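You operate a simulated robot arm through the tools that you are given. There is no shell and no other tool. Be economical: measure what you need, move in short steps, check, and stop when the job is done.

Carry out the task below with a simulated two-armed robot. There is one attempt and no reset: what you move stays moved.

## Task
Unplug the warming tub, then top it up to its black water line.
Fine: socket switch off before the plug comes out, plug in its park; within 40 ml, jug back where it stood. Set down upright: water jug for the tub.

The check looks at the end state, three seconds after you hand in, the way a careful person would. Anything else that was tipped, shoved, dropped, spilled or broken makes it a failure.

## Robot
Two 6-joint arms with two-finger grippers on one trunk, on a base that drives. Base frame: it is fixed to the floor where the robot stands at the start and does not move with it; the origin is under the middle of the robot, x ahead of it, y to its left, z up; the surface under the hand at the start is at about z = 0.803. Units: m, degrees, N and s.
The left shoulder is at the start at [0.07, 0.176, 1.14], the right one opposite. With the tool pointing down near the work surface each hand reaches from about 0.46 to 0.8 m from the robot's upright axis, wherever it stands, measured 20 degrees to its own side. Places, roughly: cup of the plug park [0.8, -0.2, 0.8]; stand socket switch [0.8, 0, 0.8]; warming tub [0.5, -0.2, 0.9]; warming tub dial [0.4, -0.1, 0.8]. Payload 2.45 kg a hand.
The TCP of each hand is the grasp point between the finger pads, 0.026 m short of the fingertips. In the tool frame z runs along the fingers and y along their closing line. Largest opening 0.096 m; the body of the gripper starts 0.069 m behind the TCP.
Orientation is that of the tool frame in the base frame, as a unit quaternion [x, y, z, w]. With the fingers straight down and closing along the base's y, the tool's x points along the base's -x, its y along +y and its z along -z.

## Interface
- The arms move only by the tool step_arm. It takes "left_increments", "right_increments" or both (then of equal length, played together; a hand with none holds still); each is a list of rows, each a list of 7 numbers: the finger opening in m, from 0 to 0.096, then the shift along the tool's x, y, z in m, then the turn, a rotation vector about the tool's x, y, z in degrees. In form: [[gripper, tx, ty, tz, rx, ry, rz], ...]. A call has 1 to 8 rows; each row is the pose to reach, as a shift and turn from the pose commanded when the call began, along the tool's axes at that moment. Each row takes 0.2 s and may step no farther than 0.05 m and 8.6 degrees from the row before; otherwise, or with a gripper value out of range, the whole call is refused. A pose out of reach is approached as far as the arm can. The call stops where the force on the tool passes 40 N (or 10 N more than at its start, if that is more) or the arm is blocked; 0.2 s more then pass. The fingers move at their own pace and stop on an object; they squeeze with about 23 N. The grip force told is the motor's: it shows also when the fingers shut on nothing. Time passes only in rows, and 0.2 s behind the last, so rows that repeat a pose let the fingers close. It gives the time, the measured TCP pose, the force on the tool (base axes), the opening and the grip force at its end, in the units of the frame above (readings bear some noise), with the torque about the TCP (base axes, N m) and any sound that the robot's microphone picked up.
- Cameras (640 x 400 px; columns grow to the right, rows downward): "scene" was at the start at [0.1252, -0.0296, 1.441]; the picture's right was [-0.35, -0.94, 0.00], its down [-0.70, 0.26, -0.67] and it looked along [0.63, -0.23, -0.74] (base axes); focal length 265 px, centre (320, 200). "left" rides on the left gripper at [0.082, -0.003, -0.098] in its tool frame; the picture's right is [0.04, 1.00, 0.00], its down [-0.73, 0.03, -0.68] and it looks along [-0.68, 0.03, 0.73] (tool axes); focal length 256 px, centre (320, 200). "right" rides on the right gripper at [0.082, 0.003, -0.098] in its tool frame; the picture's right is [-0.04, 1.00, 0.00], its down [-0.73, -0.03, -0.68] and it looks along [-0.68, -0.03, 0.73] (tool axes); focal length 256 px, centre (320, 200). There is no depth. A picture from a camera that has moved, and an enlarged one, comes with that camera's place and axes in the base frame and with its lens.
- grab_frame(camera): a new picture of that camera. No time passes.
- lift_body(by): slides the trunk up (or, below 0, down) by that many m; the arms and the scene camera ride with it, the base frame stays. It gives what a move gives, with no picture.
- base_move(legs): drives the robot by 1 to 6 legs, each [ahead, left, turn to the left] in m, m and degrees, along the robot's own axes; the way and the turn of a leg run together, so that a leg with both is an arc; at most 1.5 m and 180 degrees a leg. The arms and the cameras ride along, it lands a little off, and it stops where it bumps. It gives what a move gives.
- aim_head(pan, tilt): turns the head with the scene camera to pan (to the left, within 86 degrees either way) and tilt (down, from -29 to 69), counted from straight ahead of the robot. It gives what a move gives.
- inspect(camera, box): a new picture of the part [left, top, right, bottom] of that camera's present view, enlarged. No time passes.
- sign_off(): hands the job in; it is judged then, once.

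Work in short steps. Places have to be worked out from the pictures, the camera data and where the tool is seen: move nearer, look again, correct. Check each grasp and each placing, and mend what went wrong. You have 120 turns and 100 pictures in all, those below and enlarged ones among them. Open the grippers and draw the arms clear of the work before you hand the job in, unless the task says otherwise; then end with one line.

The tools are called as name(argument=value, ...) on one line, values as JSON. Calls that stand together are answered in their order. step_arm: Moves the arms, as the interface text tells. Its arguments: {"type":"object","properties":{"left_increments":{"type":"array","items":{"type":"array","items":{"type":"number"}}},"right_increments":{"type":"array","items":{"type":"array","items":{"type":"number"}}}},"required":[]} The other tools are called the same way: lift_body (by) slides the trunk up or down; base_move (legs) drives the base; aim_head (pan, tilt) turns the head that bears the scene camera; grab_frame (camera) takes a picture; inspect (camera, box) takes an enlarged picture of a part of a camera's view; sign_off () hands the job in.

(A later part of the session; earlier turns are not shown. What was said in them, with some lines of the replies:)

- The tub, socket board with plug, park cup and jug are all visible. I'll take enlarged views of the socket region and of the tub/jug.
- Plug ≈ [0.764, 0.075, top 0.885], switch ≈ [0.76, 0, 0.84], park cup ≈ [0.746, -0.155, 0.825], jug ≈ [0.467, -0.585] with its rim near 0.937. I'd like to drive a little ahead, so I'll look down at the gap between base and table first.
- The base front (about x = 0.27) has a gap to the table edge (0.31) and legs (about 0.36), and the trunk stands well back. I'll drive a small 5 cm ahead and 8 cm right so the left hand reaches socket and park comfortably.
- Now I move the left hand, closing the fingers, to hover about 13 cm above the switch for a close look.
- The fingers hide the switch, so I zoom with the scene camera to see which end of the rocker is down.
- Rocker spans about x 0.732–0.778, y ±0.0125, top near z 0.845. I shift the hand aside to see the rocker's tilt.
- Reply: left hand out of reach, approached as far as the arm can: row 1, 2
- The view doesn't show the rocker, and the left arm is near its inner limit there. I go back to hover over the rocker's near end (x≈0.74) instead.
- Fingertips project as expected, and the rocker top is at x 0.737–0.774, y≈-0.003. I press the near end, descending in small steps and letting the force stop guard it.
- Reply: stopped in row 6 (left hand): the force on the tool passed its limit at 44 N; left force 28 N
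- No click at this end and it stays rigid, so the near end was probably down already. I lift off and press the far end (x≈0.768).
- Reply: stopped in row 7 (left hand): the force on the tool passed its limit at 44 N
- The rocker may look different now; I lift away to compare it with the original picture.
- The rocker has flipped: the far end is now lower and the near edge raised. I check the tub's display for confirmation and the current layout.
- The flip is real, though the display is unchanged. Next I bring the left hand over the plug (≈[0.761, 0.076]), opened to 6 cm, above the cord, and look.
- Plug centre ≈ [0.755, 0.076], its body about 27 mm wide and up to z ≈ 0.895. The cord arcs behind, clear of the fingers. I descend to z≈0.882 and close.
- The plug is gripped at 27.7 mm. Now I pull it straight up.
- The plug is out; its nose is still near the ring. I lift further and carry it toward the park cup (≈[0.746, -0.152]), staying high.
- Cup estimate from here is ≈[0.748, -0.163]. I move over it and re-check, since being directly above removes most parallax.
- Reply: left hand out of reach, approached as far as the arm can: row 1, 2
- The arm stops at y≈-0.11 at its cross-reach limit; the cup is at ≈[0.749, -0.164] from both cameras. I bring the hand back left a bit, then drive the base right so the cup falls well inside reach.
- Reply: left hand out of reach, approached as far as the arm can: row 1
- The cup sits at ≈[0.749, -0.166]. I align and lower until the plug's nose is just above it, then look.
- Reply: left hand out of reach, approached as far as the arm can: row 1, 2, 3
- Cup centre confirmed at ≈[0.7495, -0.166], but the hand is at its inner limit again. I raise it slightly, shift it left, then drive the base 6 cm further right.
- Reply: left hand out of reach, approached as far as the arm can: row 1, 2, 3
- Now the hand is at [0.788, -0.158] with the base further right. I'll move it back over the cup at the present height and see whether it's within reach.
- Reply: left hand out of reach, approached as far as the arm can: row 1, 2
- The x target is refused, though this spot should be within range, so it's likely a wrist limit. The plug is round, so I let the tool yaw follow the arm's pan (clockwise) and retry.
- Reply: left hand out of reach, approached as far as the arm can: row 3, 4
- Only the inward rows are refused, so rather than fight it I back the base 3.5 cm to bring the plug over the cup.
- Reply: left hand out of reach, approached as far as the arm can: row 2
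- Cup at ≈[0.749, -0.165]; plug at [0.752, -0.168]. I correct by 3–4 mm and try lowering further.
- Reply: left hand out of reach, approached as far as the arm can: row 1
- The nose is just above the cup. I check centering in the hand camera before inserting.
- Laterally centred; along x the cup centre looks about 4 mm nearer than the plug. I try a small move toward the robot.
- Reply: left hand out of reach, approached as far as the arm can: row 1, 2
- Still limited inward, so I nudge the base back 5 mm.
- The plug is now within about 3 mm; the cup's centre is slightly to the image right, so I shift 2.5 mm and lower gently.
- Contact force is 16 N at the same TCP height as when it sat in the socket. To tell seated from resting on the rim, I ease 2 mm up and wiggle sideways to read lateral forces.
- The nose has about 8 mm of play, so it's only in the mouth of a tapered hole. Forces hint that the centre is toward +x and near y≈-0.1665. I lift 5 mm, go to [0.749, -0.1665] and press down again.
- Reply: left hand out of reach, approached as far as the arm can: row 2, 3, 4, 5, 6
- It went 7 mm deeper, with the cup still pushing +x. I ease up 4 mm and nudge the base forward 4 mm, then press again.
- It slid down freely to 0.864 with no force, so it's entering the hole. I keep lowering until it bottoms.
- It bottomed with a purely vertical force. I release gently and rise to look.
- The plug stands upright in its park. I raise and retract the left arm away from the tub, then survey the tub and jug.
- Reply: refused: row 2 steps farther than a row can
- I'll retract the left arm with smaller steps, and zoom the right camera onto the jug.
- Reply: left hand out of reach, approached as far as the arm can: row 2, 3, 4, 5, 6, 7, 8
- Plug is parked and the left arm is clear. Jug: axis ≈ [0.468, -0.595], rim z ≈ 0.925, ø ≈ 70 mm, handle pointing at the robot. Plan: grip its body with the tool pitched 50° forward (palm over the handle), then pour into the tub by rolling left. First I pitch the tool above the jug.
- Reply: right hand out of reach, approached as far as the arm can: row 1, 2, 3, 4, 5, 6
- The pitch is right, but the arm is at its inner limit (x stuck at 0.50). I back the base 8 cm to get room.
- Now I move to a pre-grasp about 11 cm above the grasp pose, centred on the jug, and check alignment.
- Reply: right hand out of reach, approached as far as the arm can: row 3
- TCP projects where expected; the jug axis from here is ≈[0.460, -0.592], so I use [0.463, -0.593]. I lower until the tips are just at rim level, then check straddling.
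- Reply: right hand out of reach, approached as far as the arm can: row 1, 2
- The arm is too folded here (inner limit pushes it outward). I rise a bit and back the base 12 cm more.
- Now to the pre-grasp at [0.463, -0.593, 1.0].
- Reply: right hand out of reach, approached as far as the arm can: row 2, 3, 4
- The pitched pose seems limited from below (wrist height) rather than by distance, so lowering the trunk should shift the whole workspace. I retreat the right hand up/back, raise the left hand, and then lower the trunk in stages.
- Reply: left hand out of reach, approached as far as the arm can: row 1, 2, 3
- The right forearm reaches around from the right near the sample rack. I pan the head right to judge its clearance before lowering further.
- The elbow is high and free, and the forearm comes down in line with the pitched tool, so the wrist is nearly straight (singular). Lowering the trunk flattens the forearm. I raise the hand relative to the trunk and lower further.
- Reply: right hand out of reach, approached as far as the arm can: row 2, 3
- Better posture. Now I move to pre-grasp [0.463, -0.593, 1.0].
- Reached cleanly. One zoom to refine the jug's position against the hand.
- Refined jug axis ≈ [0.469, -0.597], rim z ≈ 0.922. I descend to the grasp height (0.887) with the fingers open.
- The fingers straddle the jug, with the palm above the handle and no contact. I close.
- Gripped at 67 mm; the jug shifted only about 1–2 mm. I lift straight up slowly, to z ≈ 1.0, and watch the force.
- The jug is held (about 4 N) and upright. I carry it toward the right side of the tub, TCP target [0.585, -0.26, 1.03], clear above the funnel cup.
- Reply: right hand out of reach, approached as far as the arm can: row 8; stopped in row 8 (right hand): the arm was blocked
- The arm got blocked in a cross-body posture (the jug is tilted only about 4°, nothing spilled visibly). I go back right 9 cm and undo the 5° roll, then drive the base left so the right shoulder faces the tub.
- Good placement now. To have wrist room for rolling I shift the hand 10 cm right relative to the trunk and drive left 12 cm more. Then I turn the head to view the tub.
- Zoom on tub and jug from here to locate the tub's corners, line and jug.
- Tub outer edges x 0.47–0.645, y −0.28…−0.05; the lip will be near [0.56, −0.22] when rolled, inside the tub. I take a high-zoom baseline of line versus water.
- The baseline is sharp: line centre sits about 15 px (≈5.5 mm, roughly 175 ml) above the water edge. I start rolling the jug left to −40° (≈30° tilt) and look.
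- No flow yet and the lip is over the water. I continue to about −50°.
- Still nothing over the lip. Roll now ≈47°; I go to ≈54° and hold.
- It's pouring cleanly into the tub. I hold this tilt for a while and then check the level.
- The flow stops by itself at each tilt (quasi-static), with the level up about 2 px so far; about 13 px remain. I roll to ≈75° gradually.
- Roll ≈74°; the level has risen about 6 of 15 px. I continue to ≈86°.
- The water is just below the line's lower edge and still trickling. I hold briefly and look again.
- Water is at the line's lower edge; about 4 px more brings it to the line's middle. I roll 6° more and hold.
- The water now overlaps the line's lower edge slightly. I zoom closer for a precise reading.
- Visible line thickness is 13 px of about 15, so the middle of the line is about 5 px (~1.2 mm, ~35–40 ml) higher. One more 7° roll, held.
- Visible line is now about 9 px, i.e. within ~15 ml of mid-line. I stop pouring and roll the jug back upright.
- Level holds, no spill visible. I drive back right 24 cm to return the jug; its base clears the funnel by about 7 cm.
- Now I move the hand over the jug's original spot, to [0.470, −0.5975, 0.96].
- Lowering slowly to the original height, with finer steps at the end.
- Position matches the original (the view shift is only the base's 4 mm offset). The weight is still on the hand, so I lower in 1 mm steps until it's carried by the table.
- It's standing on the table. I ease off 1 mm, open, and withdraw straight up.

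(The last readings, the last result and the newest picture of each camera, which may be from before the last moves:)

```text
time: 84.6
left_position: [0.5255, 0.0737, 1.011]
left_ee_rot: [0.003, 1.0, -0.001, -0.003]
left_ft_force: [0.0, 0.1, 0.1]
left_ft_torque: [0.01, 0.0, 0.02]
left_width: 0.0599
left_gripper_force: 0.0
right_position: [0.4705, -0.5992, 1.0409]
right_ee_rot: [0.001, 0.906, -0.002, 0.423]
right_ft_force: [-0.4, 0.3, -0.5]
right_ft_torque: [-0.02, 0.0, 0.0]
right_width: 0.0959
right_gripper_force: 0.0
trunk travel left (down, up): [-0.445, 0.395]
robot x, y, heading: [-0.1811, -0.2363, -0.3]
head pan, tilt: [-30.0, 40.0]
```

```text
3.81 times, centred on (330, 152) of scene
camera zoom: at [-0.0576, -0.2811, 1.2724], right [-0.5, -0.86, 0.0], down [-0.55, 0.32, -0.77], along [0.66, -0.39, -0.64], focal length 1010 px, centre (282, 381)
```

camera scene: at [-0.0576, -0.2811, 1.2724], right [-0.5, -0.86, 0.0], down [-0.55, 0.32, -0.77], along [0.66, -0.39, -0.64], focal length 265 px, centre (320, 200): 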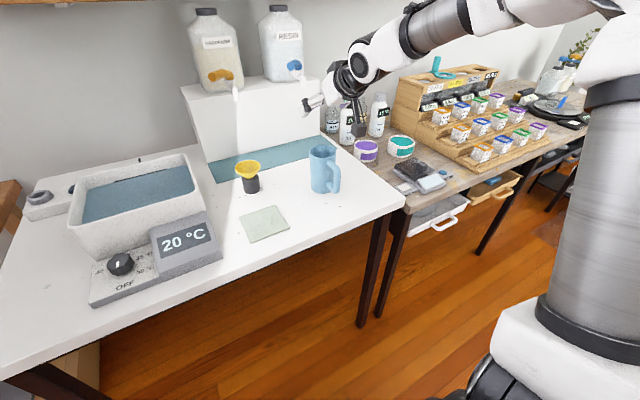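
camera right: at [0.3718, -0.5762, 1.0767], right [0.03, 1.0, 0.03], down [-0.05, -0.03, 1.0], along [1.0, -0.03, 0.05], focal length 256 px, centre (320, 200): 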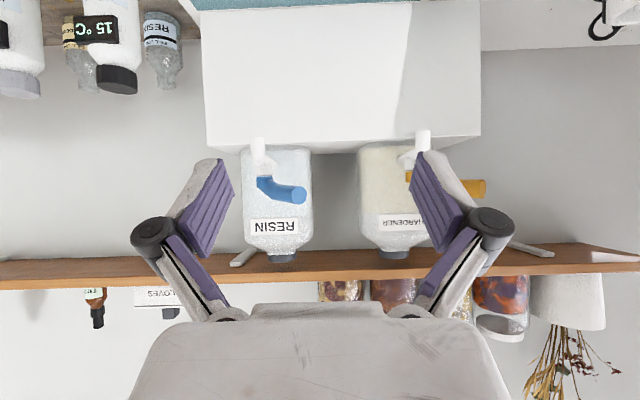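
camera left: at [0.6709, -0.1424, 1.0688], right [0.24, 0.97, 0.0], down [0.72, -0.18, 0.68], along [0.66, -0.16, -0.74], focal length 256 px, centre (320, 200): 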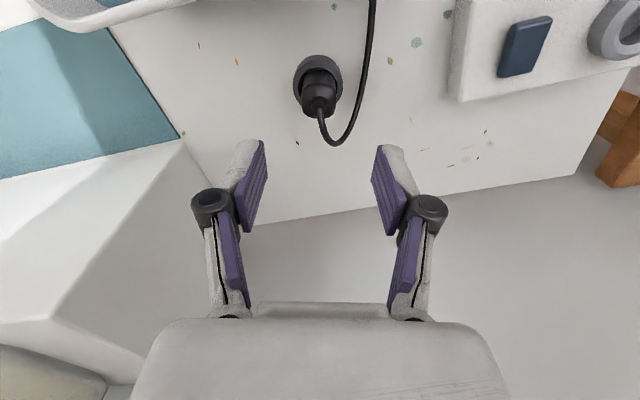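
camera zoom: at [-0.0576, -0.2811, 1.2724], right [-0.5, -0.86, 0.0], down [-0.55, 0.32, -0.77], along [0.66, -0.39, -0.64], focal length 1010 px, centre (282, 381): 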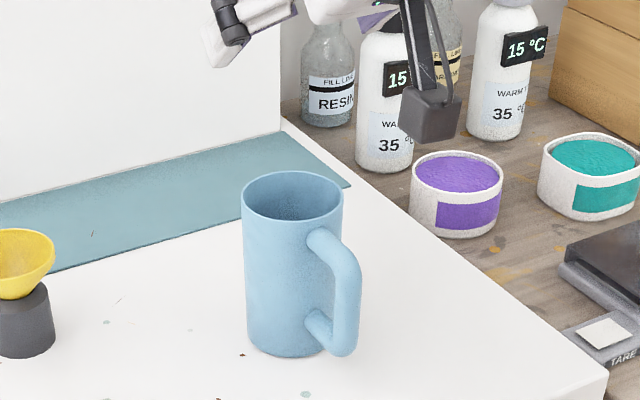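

The jug stands upright within ~1–2 mm of its original place. I draw the right hand back clear of the jug, and then verify socket, plug and level.

step_arm(right_increments=[[0.096, 0.0, 0, -0.04, 0, 0, 0], [0.096, 0.018, 0, -0.075, 0, 0, 0], [0.096, 0.036, 0, -0.1, 0, 0, 0], [0.096, 0.054, 0, -0.13, 0, 0, 0]])

aim_head(pan=12, tilt=35)

grab_frame(camera="scene")

```text
time: 85.6
left_position: [0.5243, 0.0708, 1.0108]
left_ee_rot: [0.003, 1.0, -0.001, -0.003]
left_ft_force: [-0.1, 0.8, -0.4]
left_ft_torque: [-0.01, 0.02, 0.02]
left_width: 0.0604
left_gripper_force: 0.1
right_position: [0.428, -0.5922, 1.0512]
right_ee_rot: [0.0, 0.906, -0.002, 0.423]
right_ft_force: [-0.8, 0.0, 0.6]
right_ft_torque: [0.02, -0.03, 0.0]
right_width: 0.0962
right_gripper_force: 0.1
right hand out of reach, approached as far as the arm can: row 2, 3, 4
trunk travel left (down, up): [-0.445, 0.395]
robot x, y, heading: [-0.1823, -0.2391, -0.5]
head pan, tilt: [-30.0, 40.0]
```

```text
time: 86.7
left_position: [0.5243, 0.0727, 1.0098]
left_ee_rot: [0.003, 1.0, -0.001, -0.003]
left_ft_force: [-0.3, 0.5, 0.2]
left_ft_torque: [0.01, 0.01, -0.03]
left_width: 0.0602
left_gripper_force: 0.1
right_position: [0.4273, -0.5916, 1.0513]
right_ee_rot: [0.001, 0.906, -0.002, 0.422]
right_ft_force: [0.2, -0.5, -0.1]
right_ft_torque: [-0.03, 0.01, -0.01]
right_width: 0.096
right_gripper_force: 0.0
trunk travel left (down, up): [-0.445, 0.395]
robot x, y, heading: [-0.1863, -0.2374, -0.3]
head pan, tilt: [12.0, 35.0]
```

```text
17 pictures are left
camera scene: at [-0.0443, -0.2207, 1.2799], right [0.2, -0.98, 0.0], down [-0.56, -0.12, -0.82], along [0.8, 0.17, -0.57], focal length 265 px, centre (320, 200)
```

scene: 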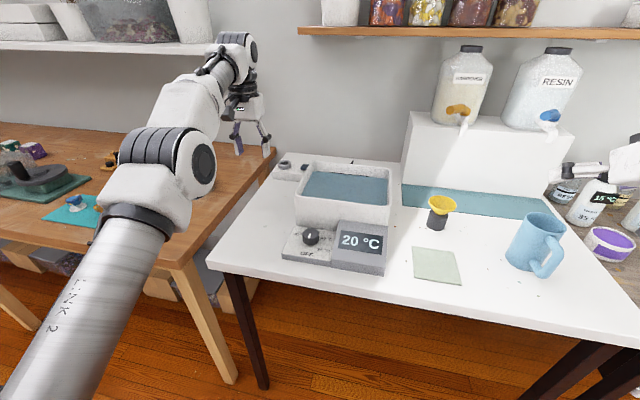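

Everything looks in place. I raise the trunk 15 cm so both hands are well clear, and take verification zooms.

lift_body(by=0.15)

grab_frame(camera="scene")

inspect(camera="scene", box=[260, 150, 400, 290])

```text
time: 88.5
left_position: [0.5252, 0.0713, 1.1603]
left_ee_rot: [0.002, 1.0, 0.0, -0.004]
left_ft_force: [-0.3, 0.4, 0.2]
left_ft_torque: [-0.02, -0.02, 0.01]
left_width: 0.06
left_gripper_force: 0.0
right_position: [0.428, -0.5914, 1.2021]
right_ee_rot: [0.002, 0.906, -0.003, 0.423]
right_ft_force: [-0.1, 0.1, -0.2]
right_ft_torque: [0.0, 0.01, -0.01]
right_width: 0.0958
right_gripper_force: 0.2
trunk travel left (down, up): [-0.595, 0.245]
robot x, y, heading: [-0.1781, -0.2331, -0.4]
head pan, tilt: [12.0, 35.0]
```

```text
16 pictures are left
camera scene: at [-0.0442, -0.2207, 1.4298], right [0.2, -0.98, 0.0], down [-0.56, -0.12, -0.82], along [0.8, 0.17, -0.57], focal length 265 px, centre (320, 200)
```

scene: 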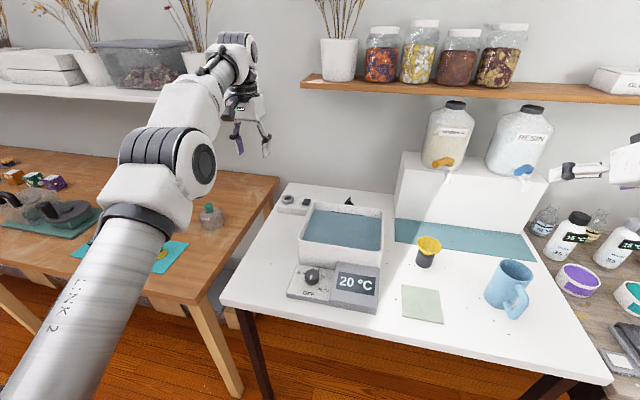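

```text
2.86 times, centred on (330, 220) of scene
camera zoom: at [-0.0442, -0.2207, 1.4298], right [0.2, -0.98, 0.0], down [-0.56, -0.12, -0.82], along [0.8, 0.17, -0.57], focal length 758 px, centre (291, 143)
```

zoom: 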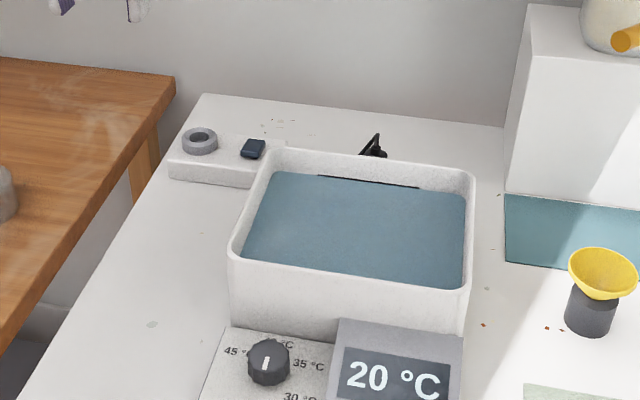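

The switch is flipped, the plug is standing in its park, and the water is on the line. The jug is back upright and both grippers are open and clear, so I hand in.

sign_off()

```text
The job is handed in.
```

The job is handed in: I switched the socket off, moved the plug to its park, topped the tub up to the middle of its black line (about 15 ml under by my reading), and set the jug down upright within 1–2 mm of where it stood; I saw no spills, and the tub's display still read 20 °C after I unplugged it.
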